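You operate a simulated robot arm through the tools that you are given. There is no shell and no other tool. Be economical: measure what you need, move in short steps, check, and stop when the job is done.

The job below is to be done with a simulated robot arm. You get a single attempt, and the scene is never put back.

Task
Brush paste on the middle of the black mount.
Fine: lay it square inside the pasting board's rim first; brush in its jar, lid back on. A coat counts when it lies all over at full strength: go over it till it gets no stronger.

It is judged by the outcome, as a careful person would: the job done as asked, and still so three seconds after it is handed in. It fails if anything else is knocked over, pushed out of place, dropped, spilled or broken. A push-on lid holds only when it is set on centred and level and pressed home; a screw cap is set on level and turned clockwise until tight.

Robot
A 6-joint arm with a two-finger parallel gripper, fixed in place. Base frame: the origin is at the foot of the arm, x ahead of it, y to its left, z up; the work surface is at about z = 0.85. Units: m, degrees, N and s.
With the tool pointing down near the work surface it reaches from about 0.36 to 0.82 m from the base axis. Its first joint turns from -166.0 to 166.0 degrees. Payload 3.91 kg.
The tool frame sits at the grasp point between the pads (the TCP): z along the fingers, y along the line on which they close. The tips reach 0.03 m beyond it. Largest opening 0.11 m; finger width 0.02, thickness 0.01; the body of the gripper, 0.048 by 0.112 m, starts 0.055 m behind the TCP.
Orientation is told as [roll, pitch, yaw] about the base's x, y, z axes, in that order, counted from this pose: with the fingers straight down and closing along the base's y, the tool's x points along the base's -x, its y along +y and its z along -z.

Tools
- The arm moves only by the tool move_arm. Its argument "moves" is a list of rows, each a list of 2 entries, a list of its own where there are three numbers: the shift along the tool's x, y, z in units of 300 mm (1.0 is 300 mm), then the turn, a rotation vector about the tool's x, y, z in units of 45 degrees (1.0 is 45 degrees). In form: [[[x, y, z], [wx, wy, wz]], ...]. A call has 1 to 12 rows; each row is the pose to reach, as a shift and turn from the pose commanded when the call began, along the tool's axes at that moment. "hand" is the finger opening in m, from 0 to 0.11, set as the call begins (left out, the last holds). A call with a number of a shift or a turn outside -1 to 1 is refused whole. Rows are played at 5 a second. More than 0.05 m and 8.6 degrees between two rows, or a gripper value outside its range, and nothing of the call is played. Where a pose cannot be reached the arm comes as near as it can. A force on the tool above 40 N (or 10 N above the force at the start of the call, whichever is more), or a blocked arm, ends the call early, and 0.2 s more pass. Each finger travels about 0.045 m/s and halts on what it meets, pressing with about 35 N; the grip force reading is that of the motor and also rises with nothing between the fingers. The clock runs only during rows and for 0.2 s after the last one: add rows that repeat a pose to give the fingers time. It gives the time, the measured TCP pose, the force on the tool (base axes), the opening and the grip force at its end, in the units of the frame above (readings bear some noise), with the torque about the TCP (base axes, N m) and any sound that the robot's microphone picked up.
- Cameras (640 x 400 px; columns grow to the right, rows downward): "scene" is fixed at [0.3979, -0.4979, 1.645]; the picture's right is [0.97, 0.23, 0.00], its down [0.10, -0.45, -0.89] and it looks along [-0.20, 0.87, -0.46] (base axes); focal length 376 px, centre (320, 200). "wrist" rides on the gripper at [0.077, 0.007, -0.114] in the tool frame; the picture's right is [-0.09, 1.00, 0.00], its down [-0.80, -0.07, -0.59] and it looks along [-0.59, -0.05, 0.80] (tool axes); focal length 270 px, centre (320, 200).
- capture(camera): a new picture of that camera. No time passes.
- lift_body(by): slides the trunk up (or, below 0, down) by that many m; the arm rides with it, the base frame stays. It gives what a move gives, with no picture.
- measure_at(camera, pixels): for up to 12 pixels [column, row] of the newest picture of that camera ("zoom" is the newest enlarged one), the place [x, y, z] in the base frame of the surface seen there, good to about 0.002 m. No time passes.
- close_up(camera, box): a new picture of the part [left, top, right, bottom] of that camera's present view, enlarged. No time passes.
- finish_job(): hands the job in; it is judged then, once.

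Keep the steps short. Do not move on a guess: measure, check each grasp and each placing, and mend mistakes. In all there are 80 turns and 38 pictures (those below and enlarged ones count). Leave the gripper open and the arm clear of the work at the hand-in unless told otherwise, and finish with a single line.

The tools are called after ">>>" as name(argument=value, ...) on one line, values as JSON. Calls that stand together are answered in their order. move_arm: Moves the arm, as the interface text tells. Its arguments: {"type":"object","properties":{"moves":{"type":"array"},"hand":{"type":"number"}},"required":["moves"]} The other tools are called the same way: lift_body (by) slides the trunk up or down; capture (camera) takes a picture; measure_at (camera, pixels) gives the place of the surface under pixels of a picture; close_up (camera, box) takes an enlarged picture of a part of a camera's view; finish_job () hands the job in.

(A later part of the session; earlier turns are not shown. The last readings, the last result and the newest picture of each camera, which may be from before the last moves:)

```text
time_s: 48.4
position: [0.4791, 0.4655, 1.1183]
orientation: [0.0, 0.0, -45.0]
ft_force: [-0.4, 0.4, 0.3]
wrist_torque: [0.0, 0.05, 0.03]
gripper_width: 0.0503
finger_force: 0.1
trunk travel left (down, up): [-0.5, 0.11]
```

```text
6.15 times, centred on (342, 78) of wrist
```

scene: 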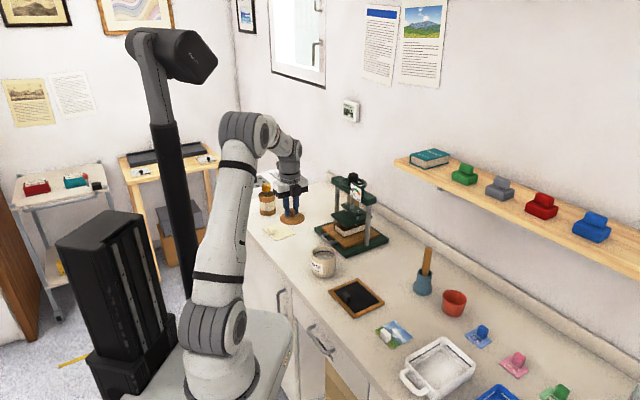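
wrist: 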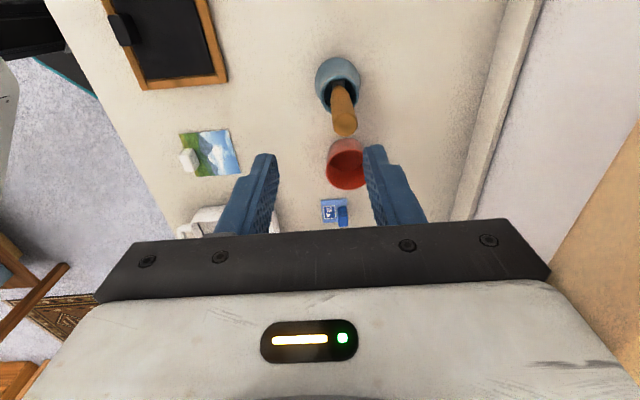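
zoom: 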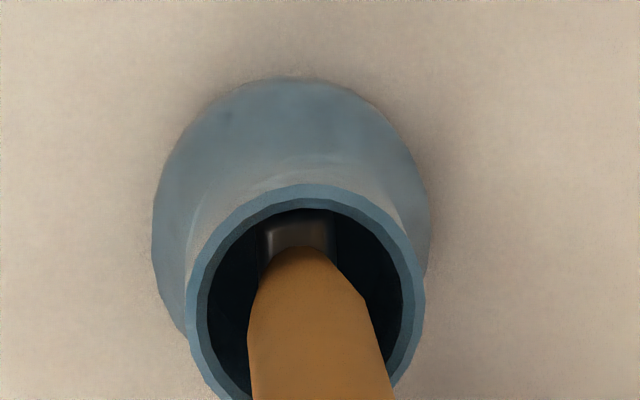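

The handle is nearly vertical, centred at (0.501, 0.474) and about 18 mm thick, with its top at 1.010. I'll move over it, go down to TCP z 0.970, and close.

>>> move_arm(moves=[[[-0.031, 0.072, 0], [0, 0, 0]], [[-0.031, 0.072, 0.12], [0, 0, 0]], [[-0.031, 0.072, 0.24], [0, 0, 0]], [[-0.031, 0.072, 0.36], [0, 0, 0]], [[-0.031, 0.072, 0.45], [0, 0, 0]], [[-0.031, 0.072, 0.494], [0, 0, 0]], [[-0.031, 0.072, 0.494], [0, 0, 0]]])

>>> capture(camera="wrist")

```text
time_s: 48.7
position: [0.4787, 0.4659, 1.118]
orientation: [-0.9, 0.1, -44.9]
ft_force: [-24.1, -18.1, 3.5]
wrist_torque: [1.67, -2.29, -0.48]
gripper_width: 0.05
finger_force: 0.0
trunk travel left (down, up): [-0.5, 0.11]
stopped in row 1: the force on the tool passed its limit at 56 N (the readings are from after the stop); the commanded pose is now the measured one
```

```text
11 pictures are left
```

wrist: 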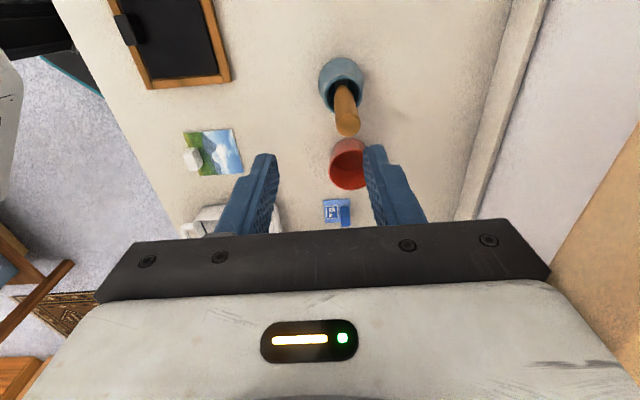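

The gripper or wrist met something on the wall side, probably the shelf, with the force pointing back at (-24,-18). I'll measure the shelf in the scene picture before moving.

>>> measure_at(camera="scene", pixels=[[396, 163], [410, 175], [450, 192], [500, 215], [550, 240], [430, 160], [480, 190], [540, 205], [429, 172]])

>>> capture(camera="scene")

```text
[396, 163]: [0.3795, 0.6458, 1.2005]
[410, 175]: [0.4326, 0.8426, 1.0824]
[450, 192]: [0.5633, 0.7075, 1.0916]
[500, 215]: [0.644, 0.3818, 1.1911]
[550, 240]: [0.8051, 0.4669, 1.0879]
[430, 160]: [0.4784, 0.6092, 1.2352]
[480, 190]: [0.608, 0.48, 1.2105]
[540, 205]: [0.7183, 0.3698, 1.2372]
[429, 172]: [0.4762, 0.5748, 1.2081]
```

```text
10 pictures are left
```

scene: 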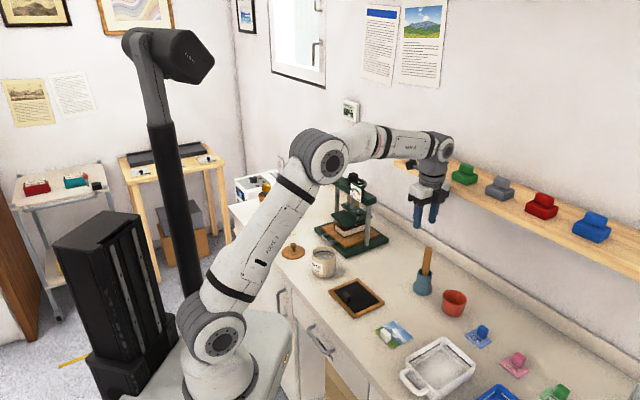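

The shelf's front edge follows x + y ≈ 1.026 at z ≈ 1.18–1.20, and the wide side of the gripper body touched it. I'll back off and turn the gripper 90° to yaw 45, so its thin side faces the shelf and the camera points away. Then I'll lean the wrist back from the shelf.

>>> move_arm(moves=[[[0, -0.08, 0], [0, 0, 0]], [[0, -0.2, 0], [0, 0, 0]], [[0, -0.3, 0], [0, 0, -0.1]], [[0, -0.3, 0], [0, 0, -0.28]], [[0, -0.3, 0], [0, 0, -0.46]], [[0, -0.3, 0], [0, 0, -0.64]], [[0, -0.3, 0], [0, 0, -0.82]], [[0, -0.3, 0], [0, 0, -1.0]]])

>>> move_arm(moves=[[[0, 0, 0], [0, 0, -0.18]], [[0, 0, 0], [0, 0, -0.36]], [[0, 0, 0], [0, 0, -0.54]], [[0, 0, 0], [0, 0, -0.72]], [[0, 0, 0], [0, 0, -0.87]], [[0, 0, 0], [0, 0, -1.0]], [[0, 0, 0], [0, 0, -1.0]]])

```text
time_s: 50.5
position: [0.4194, 0.405, 1.1181]
orientation: [-0.5, 0.8, 0.2]
ft_force: [-0.4, -1.0, 0.2]
wrist_torque: [0.01, 0.0, 0.03]
gripper_width: 0.0499
finger_force: 0.0
trunk travel left (down, up): [-0.5, 0.11]
```

```text
time_s: 52.1
position: [0.4192, 0.4044, 1.1178]
orientation: [0.0, 0.9, 45.1]
ft_force: [0.8, 0.3, -0.3]
wrist_torque: [0.0, 0.0, -0.02]
gripper_width: 0.0499
finger_force: 0.0
trunk travel left (down, up): [-0.5, 0.11]
```

Yaw is 45°. Next I'll tilt the wrist 25° back from the shelf, with the fingers leaning outward, and move over the handle with the tips above its top.

>>> move_arm(moves=[[[0, 0, 0], [0, -0.15, 0]], [[0, 0, 0], [0, -0.3, 0]], [[0, 0, 0], [0, -0.45, 0]], [[0, -0.01, 0], [0, -0.576, 0]], [[-0.09, -0.02, 0.02], [0, -0.576, 0]], [[-0.18, -0.029, 0.05], [0, -0.576, 0]], [[-0.27, -0.029, 0.08], [0, -0.576, 0]], [[-0.33, -0.029, 0.12], [0, -0.576, 0]], [[-0.357, -0.029, 0.16], [0, -0.576, 0]], [[-0.357, -0.029, 0.16], [0, -0.576, 0]]])

>>> capture(camera="wrist")

```text
time_s: 54.3
position: [0.5012, 0.4743, 1.0683]
orientation: [0.1, -25.1, 45.1]
ft_force: [-0.4, 0.1, -0.3]
wrist_torque: [-0.02, -0.02, -0.01]
gripper_width: 0.0504
finger_force: 0.0
trunk travel left (down, up): [-0.5, 0.11]
```

```text
9 pictures are left
```

wrist: 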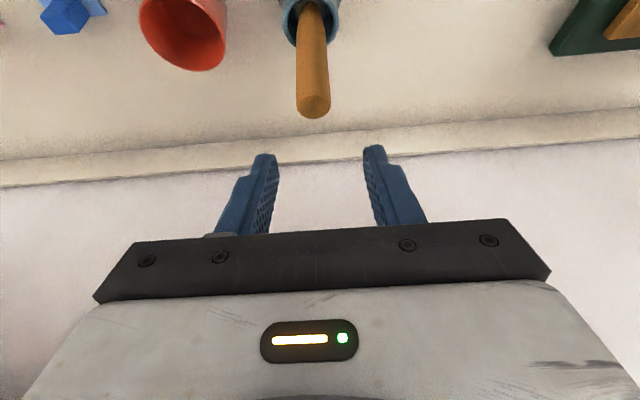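

The handle at (313,100) lies between the fingers. I'll go straight down to z 0.970 and close.

>>> move_arm(moves=[[[0.046, 0, 0.099], [0, 0, 0]], [[0.092, 0, 0.197], [0, 0, 0]], [[0.138, 0, 0.296], [0, 0, 0]], [[0.138, 0, 0.296], [0, 0, 0]]])

>>> move_arm(hand=0.0, moves=[[[0, 0, 0], [0, 0, 0]], [[0, 0, 0], [0, 0, 0]], [[0, 0, 0], [0, 0, 0]], [[0, 0, 0], [0, 0, 0]]])

```text
time_s: 55.3
position: [0.5002, 0.4747, 0.9695]
orientation: [0.1, -25.0, 44.9]
ft_force: [0.7, -0.2, 0.3]
wrist_torque: [0.0, -0.03, 0.02]
gripper_width: 0.0501
finger_force: 0.1
trunk travel left (down, up): [-0.5, 0.11]
```

```text
time_s: 56.3
position: [0.5005, 0.4747, 0.9691]
orientation: [0.1, -25.2, 45.0]
ft_force: [1.2, -0.9, 0.0]
wrist_torque: [-0.08, -0.08, 0.06]
gripper_width: 0.0204
finger_force: 34.8
trunk travel left (down, up): [-0.5, 0.11]
```

The handle is gripped at 20.4 mm. I'll lift it slowly, straight up, by 0.11 m.

>>> move_arm(moves=[[[-0.006, 0, -0.012], [0, 0, 0]], [[-0.018, 0, -0.038], [0, 0, 0]], [[-0.032, 0, -0.068], [0, 0, 0]], [[-0.046, 0, -0.099], [0, 0, 0]], [[-0.062, 0, -0.132], [0, 0, 0]], [[-0.078, 0, -0.166], [0, 0, 0]], [[-0.094, 0, -0.2], [0, 0, 0]], [[-0.11, 0, -0.235], [0, 0, 0]], [[-0.126, 0, -0.27], [0, 0, 0]], [[-0.142, 0, -0.305], [0, 0, 0]], [[-0.155, 0, -0.332], [0, 0, 0]], [[-0.155, 0, -0.332], [0, 0, 0]]])

>>> close_up(camera="scene", box=[340, 150, 500, 310])

```text
time_s: 58.9
position: [0.5002, 0.4745, 1.0802]
orientation: [0.0, -25.0, 45.0]
ft_force: [0.0, -0.5, -0.3]
wrist_torque: [-0.03, 0.0, -0.02]
gripper_width: 0.0206
finger_force: 34.7
trunk travel left (down, up): [-0.5, 0.11]
```

```text
2.50 times, centred on (420, 230) of scene
```

zoom: 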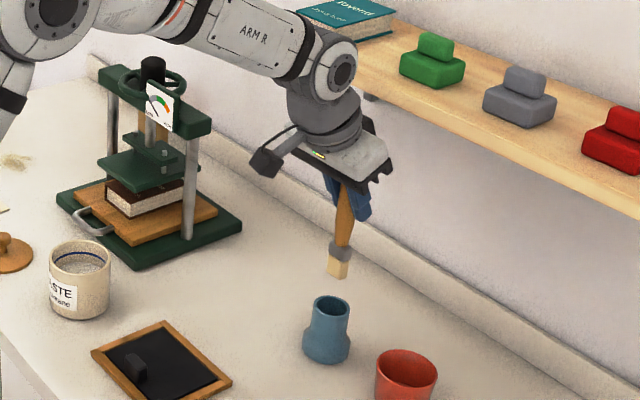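

The brush is out: handle, ferrule (340,253) and cream bristles (337,270). I'll measure the bristle end and the handle.

>>> measure_at(camera="zoom", pixels=[[336, 277], [329, 273], [344, 277], [337, 266], [340, 252], [344, 220], [344, 200], [345, 190], [331, 264], [346, 268]])

>>> measure_at(camera="zoom", pixels=[[160, 330], [230, 382], [158, 398], [95, 352], [328, 300], [82, 246], [54, 262], [110, 262], [82, 272]])

```text
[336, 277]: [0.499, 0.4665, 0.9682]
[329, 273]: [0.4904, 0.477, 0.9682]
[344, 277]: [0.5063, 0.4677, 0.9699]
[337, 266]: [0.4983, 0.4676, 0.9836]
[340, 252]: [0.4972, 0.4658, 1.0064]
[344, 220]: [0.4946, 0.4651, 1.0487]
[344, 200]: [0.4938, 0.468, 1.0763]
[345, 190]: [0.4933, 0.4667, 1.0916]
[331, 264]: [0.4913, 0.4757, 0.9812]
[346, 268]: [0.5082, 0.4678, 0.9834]
```

```text
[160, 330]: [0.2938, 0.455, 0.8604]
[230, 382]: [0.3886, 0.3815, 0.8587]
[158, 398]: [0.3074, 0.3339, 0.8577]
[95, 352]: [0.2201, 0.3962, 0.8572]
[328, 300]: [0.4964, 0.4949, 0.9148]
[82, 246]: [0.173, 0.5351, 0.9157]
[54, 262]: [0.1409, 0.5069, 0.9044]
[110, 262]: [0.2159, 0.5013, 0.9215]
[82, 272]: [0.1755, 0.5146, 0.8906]
```

The bristle end is about 0.114 m below the TCP and almost straight under it. I'll carry the brush level to above the paste jar (0.177, 0.502), gently, in two moves.

>>> move_arm(moves=[[[0.0126, 0.0165, -0.0059], [0, 0, 0]], [[0.0379, 0.0496, -0.0176], [0, 0, 0]], [[0.0694, 0.091, -0.0323], [0, 0, 0]], [[0.1041, 0.1365, -0.0485], [0, 0, 0]], [[0.1388, 0.1819, -0.0647], [0, 0, 0]], [[0.1735, 0.2274, -0.0808], [0, 0, 0]], [[0.2082, 0.2729, -0.097], [0, 0, 0]], [[0.2429, 0.3184, -0.1132], [0, 0, 0]], [[0.2745, 0.3597, -0.1279], [0, 0, 0]], [[0.2997, 0.3928, -0.1396], [0, 0, 0]], [[0.3155, 0.4135, -0.147], [0, 0, 0]]])

>>> move_arm(moves=[[[0.0126, 0.0165, -0.0059], [0, 0, 0]], [[0.0379, 0.0496, -0.0176], [0, 0, 0]], [[0.0694, 0.091, -0.0323], [0, 0, 0]], [[0.1041, 0.1365, -0.0485], [0, 0, 0]], [[0.1388, 0.1819, -0.0647], [0, 0, 0]], [[0.1735, 0.2274, -0.0808], [0, 0, 0]], [[0.2082, 0.2729, -0.097], [0, 0, 0]], [[0.2429, 0.3184, -0.1132], [0, 0, 0]], [[0.2745, 0.3597, -0.1279], [0, 0, 0]], [[0.2997, 0.3928, -0.1396], [0, 0, 0]], [[0.3155, 0.4135, -0.147], [0, 0, 0]], [[0.3155, 0.4135, -0.147], [0, 0, 0]]])

>>> close_up(camera="scene", box=[256, 180, 416, 280])

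```text
time_s: 61.3
position: [0.3395, 0.4876, 1.08]
orientation: [0.2, -25.1, 45.0]
ft_force: [-0.8, -0.7, 0.2]
wrist_torque: [0.0, 0.0, -0.01]
gripper_width: 0.0206
finger_force: 35.1
trunk travel left (down, up): [-0.5, 0.11]
```

```text
time_s: 63.9
position: [0.1755, 0.5021, 1.0807]
orientation: [0.1, -25.0, 45.0]
ft_force: [-0.1, -0.2, -0.4]
wrist_torque: [0.01, -0.01, 0.02]
gripper_width: 0.0204
finger_force: 34.9
trunk travel left (down, up): [-0.5, 0.11]
```

```text
4.00 times, centred on (336, 230) of scene
```

zoom: 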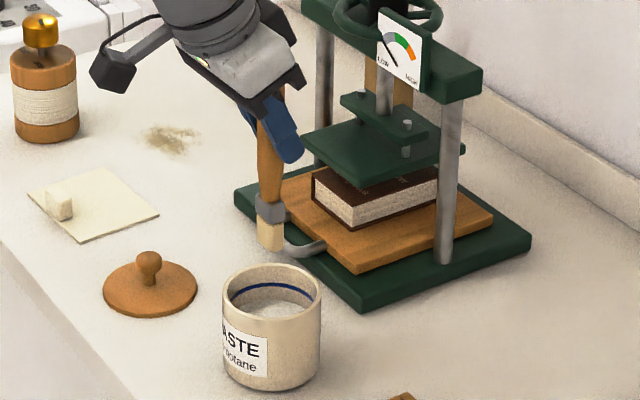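

Measuring the bristle tip, the jar rim and the paste.

>>> measure_at(camera="zoom", pixels=[[270, 248], [261, 243], [281, 245], [270, 235], [272, 180], [270, 308], [225, 295], [318, 290], [270, 266], [272, 328], [270, 110], [250, 306], [295, 305]])

```text
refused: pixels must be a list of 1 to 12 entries
```

>>> measure_at(camera="zoom", pixels=[[270, 248], [261, 243], [281, 245], [270, 235], [272, 180], [270, 308], [225, 295], [318, 290], [270, 266], [272, 328], [250, 306], [295, 305]])

```text
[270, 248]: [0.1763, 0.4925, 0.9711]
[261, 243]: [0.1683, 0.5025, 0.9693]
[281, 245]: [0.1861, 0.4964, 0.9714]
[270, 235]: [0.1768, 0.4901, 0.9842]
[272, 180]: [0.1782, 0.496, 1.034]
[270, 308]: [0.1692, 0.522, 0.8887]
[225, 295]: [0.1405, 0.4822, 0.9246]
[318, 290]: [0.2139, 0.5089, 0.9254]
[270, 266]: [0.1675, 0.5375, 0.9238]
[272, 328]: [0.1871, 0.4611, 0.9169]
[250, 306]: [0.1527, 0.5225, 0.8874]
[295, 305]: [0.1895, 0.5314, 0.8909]
```

The bristles are centred over the jar (0.177, 0.500), with their end at 0.969 and the paste at 0.889. I'll dip about 14 mm into the paste, stir slightly, come up slowly and pause to let it drip off.

>>> move_arm(moves=[[[0.0265, 0, 0.0568], [0, 0, 0]], [[0.053, 0, 0.1136], [0, 0, 0]], [[0.0795, 0, 0.17], [0, 0, 0]], [[0.106, 0, 0.227], [0, 0, 0]], [[0.1324, 0, 0.284], [0, 0, 0]], [[0.1324, 0.02, 0.284], [0, 0, 0]], [[0.1324, 0, 0.284], [0, 0, 0]], [[0.1324, -0.02, 0.284], [0, 0, 0]], [[0.1324, 0, 0.284], [0, 0, 0]], [[0.1324, 0, 0.284], [0, 0, 0]]])

>>> move_arm(moves=[[[-0.0132, 0, -0.0284], [0, 0, 0]], [[-0.0265, 0, -0.0568], [0, 0, 0]], [[-0.04, 0, -0.0852], [0, 0, 0]], [[-0.053, 0, -0.1136], [0, 0, 0]], [[-0.0795, 0, -0.17], [0, 0, 0]], [[-0.106, 0, -0.227], [0, 0, 0]], [[-0.1324, 0, -0.284], [0, 0, 0]], [[-0.1324, 0, -0.284], [0, 0, 0]], [[-0.1324, 0, -0.284], [0, 0, 0]], [[-0.1324, 0, -0.284], [0, 0, 0]]])

>>> close_up(camera="scene", box=[280, 200, 408, 280])

```text
time_s: 66.1
position: [0.1781, 0.4985, 0.9854]
orientation: [0.1, -25.3, 45.0]
ft_force: [6.5, -3.4, 35.6]
wrist_torque: [-0.22, -0.77, -0.03]
gripper_width: 0.0209
finger_force: 34.6
trunk travel left (down, up): [-0.5, 0.11]
```

```text
time_s: 68.3
position: [0.1766, 0.5019, 1.0792]
orientation: [0.0, -25.2, 45.1]
ft_force: [-0.5, -0.5, -0.2]
wrist_torque: [0.01, 0.01, 0.01]
gripper_width: 0.0206
finger_force: 34.8
trunk travel left (down, up): [-0.5, 0.11]
```

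```text
5.00 times, centred on (344, 240) of scene
```

zoom: 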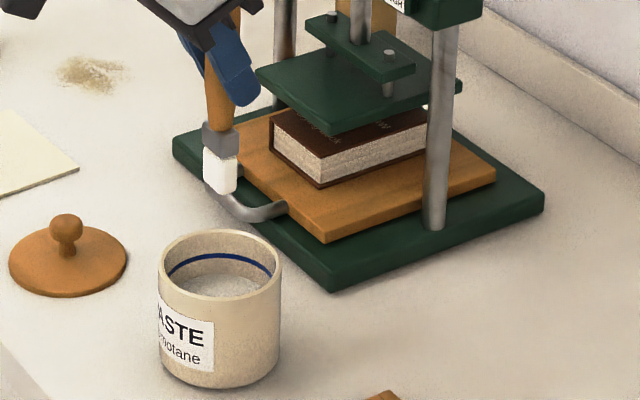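

The bristles are now white with paste. The 36 N reading says they touched the jar's bottom, so I'll check whether the brush slipped in the grip.

>>> measure_at(camera="zoom", pixels=[[219, 194], [206, 186], [235, 190], [219, 175], [221, 143], [220, 100], [220, 80]])

```text
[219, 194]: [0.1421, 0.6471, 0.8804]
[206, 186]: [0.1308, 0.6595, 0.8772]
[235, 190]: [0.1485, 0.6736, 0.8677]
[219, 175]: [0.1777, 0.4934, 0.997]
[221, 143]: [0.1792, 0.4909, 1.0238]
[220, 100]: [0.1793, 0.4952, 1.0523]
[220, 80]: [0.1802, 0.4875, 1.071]
```

>>> measure_at(camera="zoom", pixels=[[221, 190], [221, 185], [221, 180], [224, 192], [230, 186], [210, 180], [215, 188]])

```text
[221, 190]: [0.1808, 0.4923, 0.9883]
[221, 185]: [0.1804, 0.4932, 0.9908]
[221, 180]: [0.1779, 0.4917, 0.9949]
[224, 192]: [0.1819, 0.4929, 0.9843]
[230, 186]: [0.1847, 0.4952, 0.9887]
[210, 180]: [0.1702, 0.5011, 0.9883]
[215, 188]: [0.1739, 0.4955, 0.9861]
```

The brush slid up about 16 mm in the grip, so its end is now about 0.095 m below the TCP. The paste surface acts firm, and I must press more lightly from here. I'll carry it above the middle of the mount (0.3045, 0.390).

>>> move_arm(moves=[[[-0.0014, -0.022, 0.0007], [0, 0, 0]], [[-0.0042, -0.067, 0.002], [0, 0, 0]], [[-0.0078, -0.123, 0.0036], [0, 0, 0]], [[-0.0116, -0.185, 0.0054], [0, 0, 0]], [[-0.0155, -0.246, 0.0073], [0, 0, 0]], [[-0.0194, -0.308, 0.0091], [0, 0, 0]], [[-0.0233, -0.37, 0.0109], [0, 0, 0]], [[-0.0272, -0.431, 0.0127], [0, 0, 0]], [[-0.0307, -0.487, 0.0144], [0, 0, 0]], [[-0.0335, -0.532, 0.0157], [0, 0, 0]], [[-0.0353, -0.56, 0.0165], [0, 0, 0]], [[-0.0353, -0.56, 0.0165], [0, 0, 0]]])

>>> move_arm(moves=[[[0.0282, 0, 0.0604], [0, 0, 0]], [[0.0563, 0, 0.1208], [0, 0, 0]], [[0.0845, 0, 0.1812], [0, 0, 0]], [[0.1127, 0, 0.2416], [0, 0, 0]], [[0.14, 0, 0.3], [0, 0, 0]], [[0.1648, 0, 0.3534], [0, 0, 0]], [[0.1648, 0, 0.3534], [0, 0, 0]]])

>>> close_up(camera="scene", box=[300, 240, 412, 330])

```text
time_s: 70.9
position: [0.3057, 0.3915, 1.0786]
orientation: [0.2, -25.1, 44.9]
ft_force: [0.1, 0.2, -1.0]
wrist_torque: [0.0, 0.01, -0.01]
gripper_width: 0.0206
finger_force: 35.5
trunk travel left (down, up): [-0.5, 0.11]
```

```text
time_s: 72.5
position: [0.305, 0.3914, 0.9617]
orientation: [0.2, -25.0, 45.1]
ft_force: [0.8, -0.2, -0.8]
wrist_torque: [0.0, 0.01, -0.02]
gripper_width: 0.0205
finger_force: 34.7
trunk travel left (down, up): [-0.5, 0.11]
```

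```text
4.44 times, centred on (356, 285) of scene
```

zoom: 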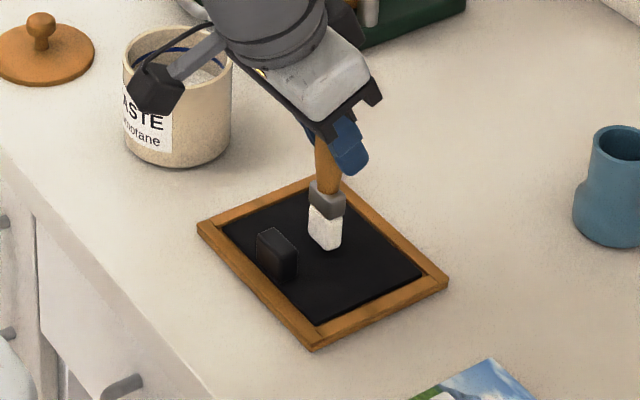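

>>> measure_at(camera="zoom", pixels=[[328, 246], [326, 240], [312, 236], [338, 242], [325, 225], [314, 228], [336, 225], [350, 260], [270, 250], [222, 222], [421, 270]])

```text
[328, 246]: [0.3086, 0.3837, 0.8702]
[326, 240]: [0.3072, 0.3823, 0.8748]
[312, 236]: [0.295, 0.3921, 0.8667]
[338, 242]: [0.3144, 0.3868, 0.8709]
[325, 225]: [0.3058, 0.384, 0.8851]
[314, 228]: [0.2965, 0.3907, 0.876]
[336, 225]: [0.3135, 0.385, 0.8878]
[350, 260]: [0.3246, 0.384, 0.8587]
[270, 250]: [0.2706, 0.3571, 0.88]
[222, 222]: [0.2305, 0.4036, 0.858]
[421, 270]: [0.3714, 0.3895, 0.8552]
```

The bristle end is at about 0.867, above the mount's centre (0.305, 0.390). I'll step down 1 mm at a time toward the mount's top at 0.859.

>>> move_arm(moves=[[[0.0028, 0, 0.006], [0, 0, 0]], [[0.0056, 0, 0.012], [0, 0, 0]], [[0.0085, 0, 0.0181], [0, 0, 0]], [[0.0099, 0, 0.0211], [0, 0, 0]], [[0.0099, 0, 0.0211], [0, 0, 0]]])

```text
time_s: 73.7
position: [0.3047, 0.3915, 0.9561]
orientation: [0.2, -25.1, 45.0]
ft_force: [-1.0, 0.6, 12.5]
wrist_torque: [0.23, -0.06, -0.02]
gripper_width: 0.0208
finger_force: 35.7
trunk travel left (down, up): [-0.5, 0.11]
```

There is contact at 12.5 N. I'll ease off a little and brush back and forth over the middle: ±22 mm along its length and ±18 mm across.

>>> move_arm(moves=[[[0.0264, -0.0367, -0.0145], [0, 0, 0]], [[0.0536, -0.0733, -0.0272], [0, 0, 0]], [[0.0536, 0, -0.0272], [0, 0, 0]], [[0.0536, 0.0733, -0.0272], [0, 0, 0]], [[0.0264, 0.0733, -0.0145], [0, 0, 0]], [[0.0264, 0, -0.0145], [0, 0, 0]], [[0.0264, -0.0733, -0.0145], [0, 0, 0]], [[-0.0008, -0.0733, -0.0018], [0, 0, 0]], [[-0.0008, 0, -0.0018], [0, 0, 0]], [[-0.0008, 0.0733, -0.0018], [0, 0, 0]], [[-0.028, 0.0733, 0.0109], [0, 0, 0]], [[-0.028, 0, 0.0109], [0, 0, 0]]])

>>> move_arm(moves=[[[0, -0.0733, 0], [0, 0, 0]], [[-0.0272, -0.0733, 0.0127], [0, 0, 0]], [[-0.0272, 0, 0.0127], [0, 0, 0]], [[-0.0272, 0.0733, 0.0127], [0, 0, 0]], [[0, 0.0733, 0], [0, 0, 0]], [[0, 0, 0], [0, 0, 0]], [[0, -0.0733, 0], [0, 0, 0]], [[0.0272, -0.0733, -0.0127], [0, 0, 0]], [[0.0272, 0, -0.0127], [0, 0, 0]], [[0.0272, 0.0733, -0.0127], [0, 0, 0]], [[0.0272, 0, -0.0127], [0, 0, 0]]])

>>> close_up(camera="scene", box=[308, 260, 404, 330])

```text
time_s: 76.3
position: [0.3102, 0.3966, 0.9561]
orientation: [0.1, -25.1, 45.0]
ft_force: [0.8, 0.1, 10.2]
wrist_torque: [-0.01, -0.2, 0.0]
gripper_width: 0.0205
finger_force: 35.2
trunk travel left (down, up): [-0.5, 0.11]
```

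```text
time_s: 78.7
position: [0.3042, 0.3916, 0.957]
orientation: [0.1, -25.2, 45.0]
ft_force: [0.2, 0.5, -1.2]
wrist_torque: [0.0, 0.01, 0.01]
gripper_width: 0.0204
finger_force: 35.7
trunk travel left (down, up): [-0.5, 0.11]
```

```text
5.71 times, centred on (356, 295) of scene
```

zoom: 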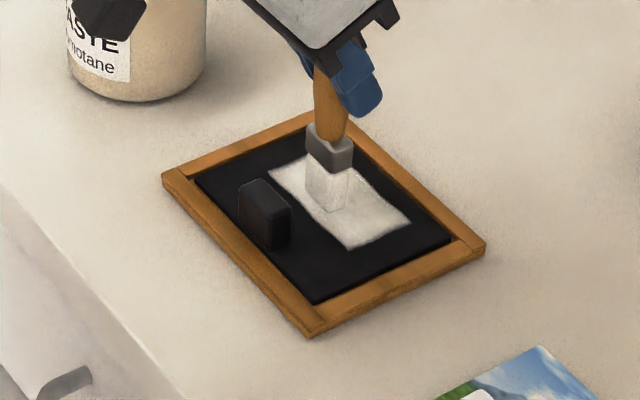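

A white patch covers the middle. I'll measure how far it reaches compared with the mount.

>>> measure_at(camera="zoom", pixels=[[270, 172], [408, 222], [350, 246], [308, 205], [380, 195], [197, 180], [452, 241], [318, 300], [325, 209], [305, 153], [291, 200], [264, 190]])

```text
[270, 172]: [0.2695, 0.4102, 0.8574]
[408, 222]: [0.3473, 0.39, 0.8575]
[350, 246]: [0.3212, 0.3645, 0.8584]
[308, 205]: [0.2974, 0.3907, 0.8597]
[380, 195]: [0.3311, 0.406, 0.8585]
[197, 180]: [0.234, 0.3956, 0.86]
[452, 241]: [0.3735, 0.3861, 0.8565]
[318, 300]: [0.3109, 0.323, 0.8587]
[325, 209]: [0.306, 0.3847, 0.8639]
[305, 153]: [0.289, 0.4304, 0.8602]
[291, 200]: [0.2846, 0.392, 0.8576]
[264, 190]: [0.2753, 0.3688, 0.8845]
```

The patch reaches about -10 to +25 mm across and -31 to +38 mm along the mount, so the tab side needs more. The brush may also need reloading. I'll lift it and go back over the paste jar.

>>> move_arm(moves=[[[-0.02, 0, -0.044], [0, 0, 0]], [[-0.055, 0, -0.118], [0, 0, 0]], [[-0.09, 0, -0.193], [0, 0, 0]], [[-0.125, 0, -0.268], [0, 0, 0]], [[-0.155, 0, -0.332], [0, 0, 0]], [[-0.152, 0.045, -0.3334], [0, 0, 0]], [[-0.147, 0.125, -0.336], [0, 0, 0]], [[-0.14, 0.21, -0.339], [0, 0, 0]], [[-0.133, 0.3, -0.342], [0, 0, 0]], [[-0.126, 0.39, -0.3455], [0, 0, 0]], [[-0.12, 0.49, -0.3485], [0, 0, 0]], [[-0.116, 0.558, -0.35], [0, 0, 0]]])

>>> move_arm(moves=[[[0.0225, 0, 0.0483], [0, 0, 0]], [[0.0451, 0, 0.0967], [0, 0, 0]], [[0.0676, 0, 0.145], [0, 0, 0]], [[0.0902, 0, 0.1933], [0, 0, 0]], [[0.1057, 0, 0.2265], [0, 0, 0]], [[0.1057, 0, 0.2265], [0, 0, 0]]])

```text
time_s: 81.3
position: [0.1749, 0.5037, 1.0661]
orientation: [0.1, -25.1, 45.0]
ft_force: [-0.6, 0.5, -0.6]
wrist_torque: [0.03, 0.03, -0.02]
gripper_width: 0.0206
finger_force: 35.1
trunk travel left (down, up): [-0.5, 0.11]
```

```text
time_s: 82.7
position: [0.1779, 0.5001, 0.9916]
orientation: [0.1, -25.1, 45.0]
ft_force: [-0.8, -0.7, -0.3]
wrist_torque: [-0.05, 0.02, 0.01]
gripper_width: 0.0207
finger_force: 34.8
trunk travel left (down, up): [-0.5, 0.11]
```

Over the jar with no contact yet at z 0.9916. I'll go down a few millimetres at a time.

>>> move_arm(moves=[[[0.0028, 0, 0.006], [0, 0, 0]], [[0.0056, 0, 0.012], [0, 0, 0]], [[0.0085, 0, 0.0181], [0, 0, 0]], [[0.0085, 0, 0.0181], [0, 0, 0]]])

```text
time_s: 83.7
position: [0.176, 0.5008, 0.9878]
orientation: [0.0, -25.2, 45.0]
ft_force: [1.2, -0.7, 10.5]
wrist_torque: [0.01, -0.13, -0.01]
gripper_width: 0.0205
finger_force: 35.5
trunk travel left (down, up): [-0.5, 0.11]
```

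10.5 N of contact with the paste is enough. I'll dab sideways, lift clear, and carry the brush back over the mount's tab-side strip.

>>> move_arm(moves=[[[0, 0.015, 0], [0, 0, 0]], [[0, 0, 0], [0, 0, 0]], [[0, -0.015, 0], [0, 0, 0]], [[0, 0, 0], [0, 0, 0]], [[-0.0141, 0, -0.0302], [0, 0, 0]], [[-0.0423, 0, -0.0906], [0, 0, 0]], [[-0.0704, 0, -0.151], [0, 0, 0]], [[-0.0986, 0, -0.2114], [0, 0, 0]], [[-0.1127, 0, -0.2416], [0, 0, 0]], [[-0.1127, 0, -0.2416], [0, 0, 0]], [[-0.1127, 0, -0.2416], [0, 0, 0]]])

>>> move_arm(moves=[[[0.0009, -0.022, -0.0004], [0, 0, 0]], [[0.0028, -0.067, -0.0013], [0, 0, 0]], [[0.005, -0.123, -0.0024], [0, 0, 0]], [[0.0078, -0.184, -0.0036], [0, 0, 0]], [[0.0104, -0.245, -0.0048], [0, 0, 0]], [[0.013, -0.307, -0.006], [0, 0, 0]], [[0.0156, -0.368, -0.0073], [0, 0, 0]], [[0.0182, -0.43, -0.0085], [0, 0, 0]], [[0.0205, -0.485, -0.0096], [0, 0, 0]], [[0.0224, -0.53, -0.0105], [0, 0, 0]], [[0.0236, -0.558, -0.011], [0, 0, 0]], [[0.0236, -0.558, -0.011], [0, 0, 0]]])

>>> move_arm(moves=[[[0.0282, 0, 0.0604], [0, 0, 0]], [[0.0563, 0, 0.1208], [0, 0, 0]], [[0.0845, 0, 0.1812], [0, 0, 0]], [[0.1127, 0, 0.2416], [0, 0, 0]], [[0.1409, 0, 0.302], [0, 0, 0]], [[0.1479, 0, 0.3171], [0, 0, 0]], [[0.1479, 0, 0.3171], [0, 0, 0]]])

```text
time_s: 86.1
position: [0.1773, 0.5013, 1.0654]
orientation: [0.2, -25.2, 45.0]
ft_force: [0.0, -0.2, -0.6]
wrist_torque: [0.01, -0.01, -0.01]
gripper_width: 0.0204
finger_force: 35.2
trunk travel left (down, up): [-0.5, 0.11]
```

```text
time_s: 88.7
position: [0.291, 0.3767, 1.0648]
orientation: [0.1, -25.1, 45.0]
ft_force: [0.0, 0.9, 0.0]
wrist_torque: [0.0, -0.04, -0.02]
gripper_width: 0.0207
finger_force: 35.1
trunk travel left (down, up): [-0.5, 0.11]
```

```text
time_s: 90.3
position: [0.2906, 0.3761, 0.9613]
orientation: [0.2, -25.1, 44.9]
ft_force: [0.5, 0.4, -0.1]
wrist_torque: [0.01, -0.01, -0.02]
gripper_width: 0.0204
finger_force: 35.1
trunk travel left (down, up): [-0.5, 0.11]
```

No contact at z 0.9613, beside the tab. I'll step down to touch the mount.

>>> move_arm(moves=[[[0.0028, 0, 0.006], [0, 0, 0]], [[0.0056, 0, 0.012], [0, 0, 0]], [[0.007, 0, 0.0151], [0, 0, 0]], [[0.007, 0, 0.0151], [0, 0, 0]]])

```text
time_s: 91.3
position: [0.2884, 0.3771, 0.9568]
orientation: [0.1, -25.0, 45.0]
ft_force: [0.1, -0.1, 9.0]
wrist_torque: [0.1, -0.06, 0.01]
gripper_width: 0.0206
finger_force: 35.1
trunk travel left (down, up): [-0.5, 0.11]
```

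9 N of contact. I'll brush this strip and the next one over twice.

>>> move_arm(moves=[[[0, 0.067, 0], [0, 0, 0]], [[0, 0, 0], [0, 0, 0]], [[0, -0.08, 0], [0, 0, 0]], [[0, 0, 0], [0, 0, 0]], [[0, 0.067, 0], [0, 0, 0]], [[-0.0272, 0.067, 0.0127], [0, 0, 0]], [[-0.0272, 0, 0.0127], [0, 0, 0]], [[-0.0272, -0.08, 0.0127], [0, 0, 0]], [[-0.0272, 0, 0.0127], [0, 0, 0]], [[-0.0272, 0.067, 0.0127], [0, 0, 0]], [[-0.0272, 0, 0.0127], [0, 0, 0]]])

```text
time_s: 93.7
position: [0.2948, 0.3833, 0.9567]
orientation: [0.1, -25.0, 45.0]
ft_force: [0.4, -0.8, 0.7]
wrist_torque: [-0.04, -0.06, -0.03]
gripper_width: 0.0207
finger_force: 34.9
trunk travel left (down, up): [-0.5, 0.11]
```

The force has fallen to about 1 N. I'll lower 1 mm and do the same strip again, then the next one.

>>> move_arm(moves=[[[0.0014, 0, 0.003], [0, 0, 0]], [[0.0014, 0.067, 0.003], [0, 0, 0]], [[0.0014, 0, 0.003], [0, 0, 0]], [[0.0014, -0.08, 0.003], [0, 0, 0]], [[-0.0258, -0.08, 0.0157], [0, 0, 0]], [[-0.0258, 0, 0.0157], [0, 0, 0]], [[-0.0258, 0.067, 0.0157], [0, 0, 0]], [[-0.0258, 0, 0.0157], [0, 0, 0]], [[-0.0258, -0.08, 0.0157], [0, 0, 0]], [[-0.0258, 0, 0.0157], [0, 0, 0]]])

```text
time_s: 95.9
position: [0.3032, 0.3871, 0.9558]
orientation: [0.0, -25.2, 44.9]
ft_force: [4.6, -5.9, 29.1]
wrist_torque: [-0.36, -0.46, -0.07]
gripper_width: 0.0209
finger_force: 34.9
trunk travel left (down, up): [-0.5, 0.11]
```

The force rose to 29 N. I'll lift 1.5 mm and brush this strip, then read again.

>>> move_arm(moves=[[[-0.0021, 0, -0.0045], [0, 0, 0]], [[-0.0021, 0.067, -0.0045], [0, 0, 0]], [[-0.0021, 0, -0.0045], [0, 0, 0]], [[-0.0021, -0.08, -0.0045], [0, 0, 0]], [[-0.0021, 0, -0.0045], [0, 0, 0]]])

```text
time_s: 97.1
position: [0.302, 0.3896, 0.9549]
orientation: [0.2, -25.1, 44.9]
ft_force: [-1.3, -0.6, 9.3]
wrist_torque: [0.0, 0.07, 0.0]
gripper_width: 0.0205
finger_force: 34.7
trunk travel left (down, up): [-0.5, 0.11]
```

9 N is good here. I'll move on to the next two strips outward.

>>> move_arm(moves=[[[-0.0272, 0, 0.0127], [0, 0, 0]], [[-0.0272, 0.067, 0.0127], [0, 0, 0]], [[-0.0272, 0, 0.0127], [0, 0, 0]], [[-0.0272, -0.08, 0.0127], [0, 0, 0]], [[-0.0272, 0, 0.0127], [0, 0, 0]]])

>>> move_arm(moves=[[[-0.0272, 0, 0.0127], [0, 0, 0]], [[-0.0272, 0.067, 0.0127], [0, 0, 0]], [[-0.0272, 0, 0.0127], [0, 0, 0]], [[-0.0272, -0.08, 0.0127], [0, 0, 0]], [[-0.0272, 0, 0.0127], [0, 0, 0]]])

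```text
time_s: 98.3
position: [0.3087, 0.3964, 0.9565]
orientation: [0.0, -25.1, 45.1]
ft_force: [-0.7, 0.1, -1.5]
wrist_torque: [-0.04, 0.0, -0.04]
gripper_width: 0.0207
finger_force: 34.8
trunk travel left (down, up): [-0.5, 0.11]
```

```text
time_s: 99.5
position: [0.3126, 0.4037, 0.9553]
orientation: [0.2, -25.2, 45.0]
ft_force: [-2.5, 2.1, 6.4]
wrist_torque: [0.18, 0.2, 0.06]
gripper_width: 0.0207
finger_force: 35.0
trunk travel left (down, up): [-0.5, 0.11]
```

I'll lift the brush 0.08 m and look at the coat.

>>> move_arm(moves=[[[-0.02, 0, -0.044], [0, 0, 0]], [[-0.055, 0, -0.118], [0, 0, 0]], [[-0.085, 0, -0.182], [0, 0, 0]], [[-0.1127, 0, -0.2416], [0, 0, 0]], [[-0.1127, 0, -0.2416], [0, 0, 0]]])

>>> close_up(camera="scene", box=[324, 225, 404, 325])

```text
time_s: 100.7
position: [0.3152, 0.4016, 1.0367]
orientation: [0.1, -25.2, 45.0]
ft_force: [0.7, -0.5, -0.7]
wrist_torque: [-0.01, 0.02, -0.02]
gripper_width: 0.0205
finger_force: 35.3
trunk travel left (down, up): [-0.5, 0.11]
```

```text
4.00 times, centred on (364, 275) of scene
```

zoom: 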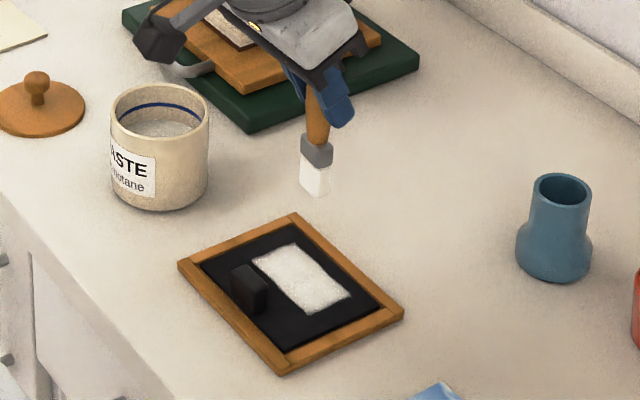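

The coat now shows as a clean, bright, even rectangle. I'll measure its corners.

>>> measure_at(camera="zoom", pixels=[[254, 263], [293, 247], [350, 293], [311, 314], [302, 280], [201, 265], [380, 307], [286, 351], [291, 225], [314, 195], [304, 190], [328, 193]])

```text
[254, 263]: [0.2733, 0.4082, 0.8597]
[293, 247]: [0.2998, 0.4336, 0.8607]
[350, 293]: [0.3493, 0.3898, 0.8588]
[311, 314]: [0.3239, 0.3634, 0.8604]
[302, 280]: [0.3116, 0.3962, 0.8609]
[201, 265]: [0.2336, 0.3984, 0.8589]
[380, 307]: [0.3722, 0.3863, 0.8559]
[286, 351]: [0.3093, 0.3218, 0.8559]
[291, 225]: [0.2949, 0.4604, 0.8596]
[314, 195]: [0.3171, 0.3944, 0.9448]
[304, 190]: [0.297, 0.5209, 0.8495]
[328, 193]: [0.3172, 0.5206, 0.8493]
```

The coated rectangle is about 37 × 67 mm, crisp-edged and clear of the tab, while paste beyond it doesn't show. To be sure it's at full strength, I'll go over it again at about 10 N, starting at the outer strip.

>>> move_arm(moves=[[[-0.0287, 0, 0.0134], [0, 0, 0]], [[0.0, 0, 0.075], [0, 0, 0]], [[0.028, 0, 0.135], [0, 0, 0]], [[0.056, 0, 0.195], [0, 0, 0]], [[0.0812, 0, 0.249], [0, 0, 0]], [[0.0833, 0, 0.2535], [0, 0, 0]], [[0.0833, 0, 0.2535], [0, 0, 0]]])

```text
time_s: 102.3
position: [0.3221, 0.4086, 0.9566]
orientation: [0.1, -25.2, 45.0]
ft_force: [-0.2, -0.4, -1.6]
wrist_torque: [0.0, -0.02, 0.01]
gripper_width: 0.0209
finger_force: 34.6
trunk travel left (down, up): [-0.5, 0.11]
```

>>> move_arm(moves=[[[0.0014, 0, 0.003], [0, 0, 0]], [[0.0028, 0, 0.006], [0, 0, 0]], [[0.0028, 0.093, 0.006], [0, 0, 0]], [[0.0028, 0, 0.006], [0, 0, 0]], [[0.0028, -0.093, 0.006], [0, 0, 0]], [[0.0028, 0, 0.006], [0, 0, 0]]])

```text
time_s: 103.7
position: [0.3195, 0.4086, 0.9558]
orientation: [0.1, -25.2, 44.9]
ft_force: [-1.1, -0.5, 14.3]
wrist_torque: [0.0, 0.04, 0.01]
gripper_width: 0.0205
finger_force: 34.8
trunk travel left (down, up): [-0.5, 0.11]
```

14 N. I'll repeat this strip, step inward 7 mm, and brush that one too.

>>> move_arm(moves=[[[0, 0.093, 0], [0, 0, 0]], [[0, 0, 0], [0, 0, 0]], [[0, -0.093, 0], [0, 0, 0]], [[0.0211, -0.093, -0.0099], [0, 0, 0]], [[0.0211, 0, -0.0099], [0, 0, 0]], [[0.0211, 0.093, -0.0099], [0, 0, 0]], [[0.0211, 0, -0.0099], [0, 0, 0]], [[0.0211, -0.093, -0.0099], [0, 0, 0]], [[0.0211, 0, -0.0099], [0, 0, 0]]])

```text
time_s: 105.7
position: [0.3157, 0.4041, 0.9551]
orientation: [0.1, -25.2, 45.0]
ft_force: [2.2, -4.0, 24.9]
wrist_torque: [-0.15, -0.17, -0.05]
gripper_width: 0.0208
finger_force: 35.2
trunk travel left (down, up): [-0.5, 0.11]
```

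That is a bit firm at 25 N. I'll lift 0.8 mm, brush the next strip inward, and then one more.

>>> move_arm(moves=[[[0.02, 0, -0.0123], [0, 0, 0]], [[0.02, 0.093, -0.0123], [0, 0, 0]], [[0.02, 0, -0.0123], [0, 0, 0]], [[0.02, -0.093, -0.0123], [0, 0, 0]], [[0.02, 0, -0.0123], [0, 0, 0]], [[0.02, 0.093, -0.0123], [0, 0, 0]], [[0.02, 0, -0.0123], [0, 0, 0]]])

>>> move_arm(moves=[[[0.0211, 0, -0.0099], [0, 0, 0]], [[0.0211, 0.093, -0.0099], [0, 0, 0]], [[0.0211, 0, -0.0099], [0, 0, 0]], [[0.0211, -0.093, -0.0099], [0, 0, 0]], [[0.0211, 0, -0.0099], [0, 0, 0]], [[0.0211, 0.093, -0.0099], [0, 0, 0]], [[0.0211, 0, -0.0099], [0, 0, 0]]])

```text
time_s: 107.3
position: [0.3124, 0.3966, 0.9541]
orientation: [0.0, -25.0, 44.9]
ft_force: [2.6, 0.2, 12.7]
wrist_torque: [0.04, -0.32, 0.02]
gripper_width: 0.0208
finger_force: 35.2
trunk travel left (down, up): [-0.5, 0.11]
```

```text
time_s: 108.9
position: [0.3082, 0.3947, 0.9553]
orientation: [0.1, -25.0, 45.0]
ft_force: [1.0, -1.5, 3.8]
wrist_torque: [-0.08, -0.12, -0.05]
gripper_width: 0.0205
finger_force: 35.1
trunk travel left (down, up): [-0.5, 0.11]
```

3.8 N. I'll do one more inner strip, pressed 0.6 mm deeper, then lift.

>>> move_arm(moves=[[[0.0219, 0, -0.0081], [0, 0, 0]], [[0.0219, 0.093, -0.0081], [0, 0, 0]], [[0.0219, 0, -0.0081], [0, 0, 0]], [[0.0219, -0.093, -0.0081], [0, 0, 0]], [[0.0219, 0, -0.0081], [0, 0, 0]], [[0.0219, 0.093, -0.0081], [0, 0, 0]], [[0.0219, 0, -0.0081], [0, 0, 0]]])

>>> move_arm(moves=[[[-0.02, 0, -0.044], [0, 0, 0]], [[-0.055, 0, -0.118], [0, 0, 0]], [[-0.09, 0, -0.193], [0, 0, 0]], [[-0.125, 0, -0.268], [0, 0, 0]], [[-0.16, 0, -0.343], [0, 0, 0]], [[-0.1761, 0, -0.3776], [0, 0, 0]], [[-0.1761, 0, -0.3776], [0, 0, 0]]])

>>> close_up(camera="scene", box=[324, 225, 404, 325])

```text
time_s: 110.5
position: [0.3044, 0.3879, 0.9571]
orientation: [0.1, -25.0, 44.9]
ft_force: [0.0, -0.7, -0.1]
wrist_torque: [-0.01, -0.01, -0.03]
gripper_width: 0.0209
finger_force: 35.2
trunk travel left (down, up): [-0.5, 0.11]
```

```text
time_s: 112.1
position: [0.3045, 0.3889, 1.0822]
orientation: [0.1, -25.0, 44.9]
ft_force: [-0.4, 0.0, -0.4]
wrist_torque: [0.01, 0.01, 0.02]
gripper_width: 0.0207
finger_force: 35.1
trunk travel left (down, up): [-0.5, 0.11]
```

```text
4.00 times, centred on (364, 275) of scene
```

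zoom: 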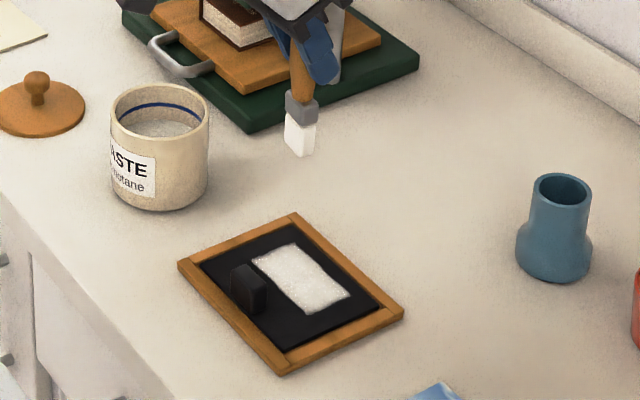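

The coat hasn't changed: even and bright white, so it's at full strength. Now the brush goes back. I'll measure the brush and the blue jar in this picture.

>>> measure_at(camera="zoom", pixels=[[302, 154], [287, 146], [314, 150], [300, 130], [304, 110], [303, 80], [300, 60], [562, 176], [535, 190], [590, 190], [562, 204], [562, 240]])

```text
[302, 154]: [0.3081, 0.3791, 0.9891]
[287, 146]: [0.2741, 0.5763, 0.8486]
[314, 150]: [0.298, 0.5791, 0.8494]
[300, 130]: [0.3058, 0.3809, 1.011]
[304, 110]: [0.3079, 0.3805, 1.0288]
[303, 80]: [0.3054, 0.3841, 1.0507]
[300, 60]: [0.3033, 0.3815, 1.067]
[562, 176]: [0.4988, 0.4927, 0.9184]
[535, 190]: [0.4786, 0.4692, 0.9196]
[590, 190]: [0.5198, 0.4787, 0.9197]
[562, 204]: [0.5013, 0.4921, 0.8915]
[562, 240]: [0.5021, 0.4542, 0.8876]
```

The bristle end is about 0.097 m below the TCP and the blue jar's mouth is at (0.499, 0.474), z 0.919. I'll carry the brush above it.

>>> move_arm(moves=[[[-0.0179, -0.0075, 0.0084], [0, 0, 0]], [[-0.0537, -0.0224, 0.0251], [0, 0, 0]], [[-0.1075, -0.0448, 0.0501], [0, 0, 0]], [[-0.1672, -0.0696, 0.078], [0, 0, 0]], [[-0.2328, -0.097, 0.1086], [0, 0, 0]], [[-0.2985, -0.1244, 0.1392], [0, 0, 0]], [[-0.3642, -0.1517, 0.1698], [0, 0, 0]], [[-0.4298, -0.1791, 0.2004], [0, 0, 0]], [[-0.4895, -0.2039, 0.2283], [0, 0, 0]], [[-0.5433, -0.2263, 0.2533], [0, 0, 0]], [[-0.5791, -0.2412, 0.27], [0, 0, 0]], [[-0.597, -0.2487, 0.2784], [0, 0, 0]]])

>>> move_arm(moves=[[[0, 0, 0], [0, 0, 0]]])

```text
time_s: 114.7
position: [0.4932, 0.4766, 1.0778]
orientation: [0.2, -25.0, 45.0]
ft_force: [0.4, -0.3, -0.7]
wrist_torque: [-0.01, -0.01, -0.01]
gripper_width: 0.0206
finger_force: 34.8
trunk travel left (down, up): [-0.5, 0.11]
```

```text
time_s: 115.1
position: [0.4946, 0.4763, 1.0789]
orientation: [0.0, -25.1, 45.1]
ft_force: [0.2, 0.2, -0.7]
wrist_torque: [-0.01, 0.0, 0.0]
gripper_width: 0.0208
finger_force: 35.2
trunk travel left (down, up): [-0.5, 0.11]
```

I'll nudge 3 mm onto the target, lower until the tip is just above the rim, and take one picture to check the alignment.

>>> move_arm(moves=[[[0.005, -0.008, 0.025], [0, 0, 0]], [[0.025, -0.008, 0.07], [0, 0, 0]], [[0.045, -0.008, 0.11], [0, 0, 0]], [[0.058, -0.008, 0.1384], [0, 0, 0]], [[0.058, -0.008, 0.1384], [0, 0, 0]]])

>>> close_up(camera="scene", box=[390, 225, 454, 305])

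```text
time_s: 116.3
position: [0.497, 0.476, 1.0354]
orientation: [0.1, -25.0, 45.0]
ft_force: [0.3, 0.6, -0.1]
wrist_torque: [-0.06, -0.03, -0.01]
gripper_width: 0.0205
finger_force: 34.7
trunk travel left (down, up): [-0.5, 0.11]
```

```text
5.00 times, centred on (422, 265) of scene
```

zoom: 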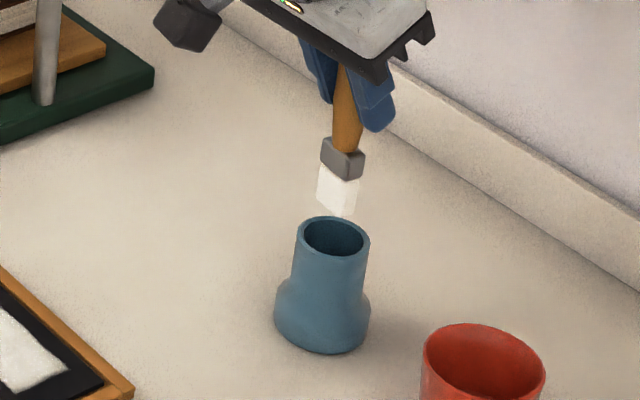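

>>> measure_at(camera="zoom", pixels=[[339, 210], [320, 200], [356, 206], [337, 190], [300, 240], [369, 243], [334, 254], [334, 219], [342, 165], [346, 120], [322, 180], [357, 190]])

```text
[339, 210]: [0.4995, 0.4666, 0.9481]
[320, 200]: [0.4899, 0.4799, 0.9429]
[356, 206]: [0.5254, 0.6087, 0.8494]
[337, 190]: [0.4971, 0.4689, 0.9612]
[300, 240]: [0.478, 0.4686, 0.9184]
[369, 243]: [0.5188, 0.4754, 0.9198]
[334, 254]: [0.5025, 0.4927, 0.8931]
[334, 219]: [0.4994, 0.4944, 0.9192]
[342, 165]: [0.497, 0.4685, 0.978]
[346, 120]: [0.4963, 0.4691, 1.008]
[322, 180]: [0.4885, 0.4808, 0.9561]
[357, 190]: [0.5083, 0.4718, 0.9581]
```

The bristles sit about 2.5 mm too far toward +y compared with the mouth's centre (0.4985, 0.473). I'll correct that and lower slowly into the jar.

>>> move_arm(moves=[[[0.0054, -0.006, -0.0025], [0, 0, 0]], [[0.015, -0.006, 0.018], [0, 0, 0]], [[0.027, -0.006, 0.044], [0, 0, 0]], [[0.039, -0.006, 0.07], [0, 0, 0]], [[0.052, -0.006, 0.098], [0, 0, 0]], [[0.064, -0.006, 0.124], [0, 0, 0]]])

```text
time_s: 117.7
position: [0.4983, 0.4733, 0.9917]
orientation: [0.2, -25.1, 45.0]
ft_force: [-0.2, -0.4, -0.9]
wrist_torque: [0.02, -0.03, 0.01]
gripper_width: 0.0208
finger_force: 35.2
trunk travel left (down, up): [-0.5, 0.11]
5 turns are left
```

Only 5 turns remain, so I'll chain moves. Lower the brush the last 36 mm, open, rise, back away from the shelf, set the tool upright, and travel above the lid, with a few holds to average the position readings.

>>> move_arm(moves=[[[0.0127, 0, 0.0272], [0, 0, 0]], [[0.0254, 0, 0.0544], [0, 0, 0]], [[0.038, 0, 0.0816], [0, 0, 0]], [[0.0507, 0, 0.1088], [0, 0, 0]], [[0.0507, 0, 0.1088], [0, 0, 0]]])

>>> move_arm(hand=0.05, moves=[[[0, 0, 0], [0, 0, 0]], [[0, 0, 0], [0, 0, 0]], [[0, 0, 0], [0, 0, 0]], [[0, 0, 0], [0, 0, 0]], [[-0.014, 0, -0.03], [0, 0, 0]], [[-0.035, 0, -0.075], [0, 0, 0]], [[-0.063, 0, -0.136], [0, 0, 0]], [[-0.092, 0, -0.197], [0, 0, 0]], [[-0.123, 0, -0.265], [0, 0, 0]], [[-0.155, 0, -0.332], [0, 0, 0]], [[-0.19, 0, -0.408], [0, 0, 0]], [[-0.19, 0, -0.408], [0, 0, 0]]])

>>> move_arm(moves=[[[0.09, 0, -0.042], [0, 0, 0]], [[0.18, 0, -0.084], [0, 0, 0]], [[0.27, 0, -0.126], [0, 0, 0]], [[0.36, 0, -0.168], [0, 0.12, 0]], [[0.453, 0, -0.2113], [0, 0.25, 0]], [[0.453, 0, -0.2113], [0, 0.4, 0]], [[0.453, 0, -0.2113], [0, 0.5556, 0]], [[0.453, 0, -0.2113], [0, 0.5556, 0]]])

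>>> move_arm(moves=[[[0.02, 0.084, 0], [0, 0, 0]], [[0.047, 0.198, 0], [0, 0, 0]], [[0.075, 0.317, 0], [0, 0, 0]], [[0.103, 0.436, 0], [0, 0, 0]], [[0.131, 0.555, 0], [0, 0, 0]], [[0.157, 0.661, 0], [0, 0, 0]]])

>>> move_arm(moves=[[[0.02, 0.084, 0], [0, 0, 0]], [[0.047, 0.198, 0], [0, 0, 0]], [[0.075, 0.317, 0], [0, 0, 0]], [[0.103, 0.436, 0], [0, 0, 0]], [[0.131, 0.555, 0], [0, 0, 0]], [[0.157, 0.661, 0], [0, 0, 0]], [[0.157, 0.661, 0], [0, 0, 0]]])

>>> move_arm(moves=[[[0, 0, 0], [0, 0, 0]]])

>>> move_arm(moves=[[[0, 0, 0], [0, 0, 0]]])

>>> move_arm(moves=[[[0, 0, 0], [0, 0, 0]]])

```text
time_s: 118.9
position: [0.4986, 0.4729, 0.9578]
orientation: [0.2, -25.0, 45.0]
ft_force: [-0.1, 0.5, -0.2]
wrist_torque: [0.01, -0.01, -0.01]
gripper_width: 0.0209
finger_force: 35.1
trunk travel left (down, up): [-0.5, 0.11]
```

```text
time_s: 121.5
position: [0.4984, 0.4729, 1.0931]
orientation: [0.2, -25.1, 45.0]
ft_force: [0.1, -0.4, -0.2]
wrist_torque: [0.04, -0.02, 0.02]
gripper_width: 0.05
finger_force: 0.0
trunk travel left (down, up): [-0.5, 0.11]
```

```text
time_s: 123.3
position: [0.391, 0.3661, 1.0915]
orientation: [0.2, 0.0, 45.1]
ft_force: [-0.8, -0.2, -0.3]
wrist_torque: [0.0, -0.01, 0.02]
gripper_width: 0.0501
finger_force: 0.0
trunk travel left (down, up): [-0.5, 0.11]
```

```text
time_s: 124.7
position: [0.2195, 0.4734, 1.0922]
orientation: [0.2, -0.1, 45.1]
ft_force: [-0.3, -0.1, -0.3]
wrist_torque: [0.04, 0.01, 0.02]
gripper_width: 0.0502
finger_force: 0.1
trunk travel left (down, up): [-0.5, 0.11]
```

```text
time_s: 126.3
position: [0.0439, 0.5824, 1.0908]
orientation: [0.2, 0.0, 45.0]
ft_force: [-0.3, 0.1, -0.2]
wrist_torque: [0.02, -0.03, 0.0]
gripper_width: 0.05
finger_force: 0.1
trunk travel left (down, up): [-0.5, 0.11]
```

```text
time_s: 126.7
position: [0.0436, 0.5823, 1.0907]
orientation: [0.2, -0.1, 45.0]
ft_force: [0.4, 0.3, -0.4]
wrist_torque: [-0.02, 0.02, 0.0]
gripper_width: 0.05
finger_force: 0.0
trunk travel left (down, up): [-0.5, 0.11]
```

```text
time_s: 127.1
position: [0.043, 0.5822, 1.0916]
orientation: [0.1, -0.1, 44.9]
ft_force: [-0.3, 0.1, 0.5]
wrist_torque: [-0.01, -0.03, 0.03]
gripper_width: 0.0501
finger_force: 0.0
trunk travel left (down, up): [-0.5, 0.11]
```

```text
time_s: 127.5
position: [0.0422, 0.5813, 1.0914]
orientation: [0.0, -0.1, 45.1]
ft_force: [0.6, 0.3, -0.7]
wrist_torque: [0.0, 0.0, -0.02]
gripper_width: 0.05
finger_force: 0.0
trunk travel left (down, up): [-0.5, 0.11]
4 turns are left
```

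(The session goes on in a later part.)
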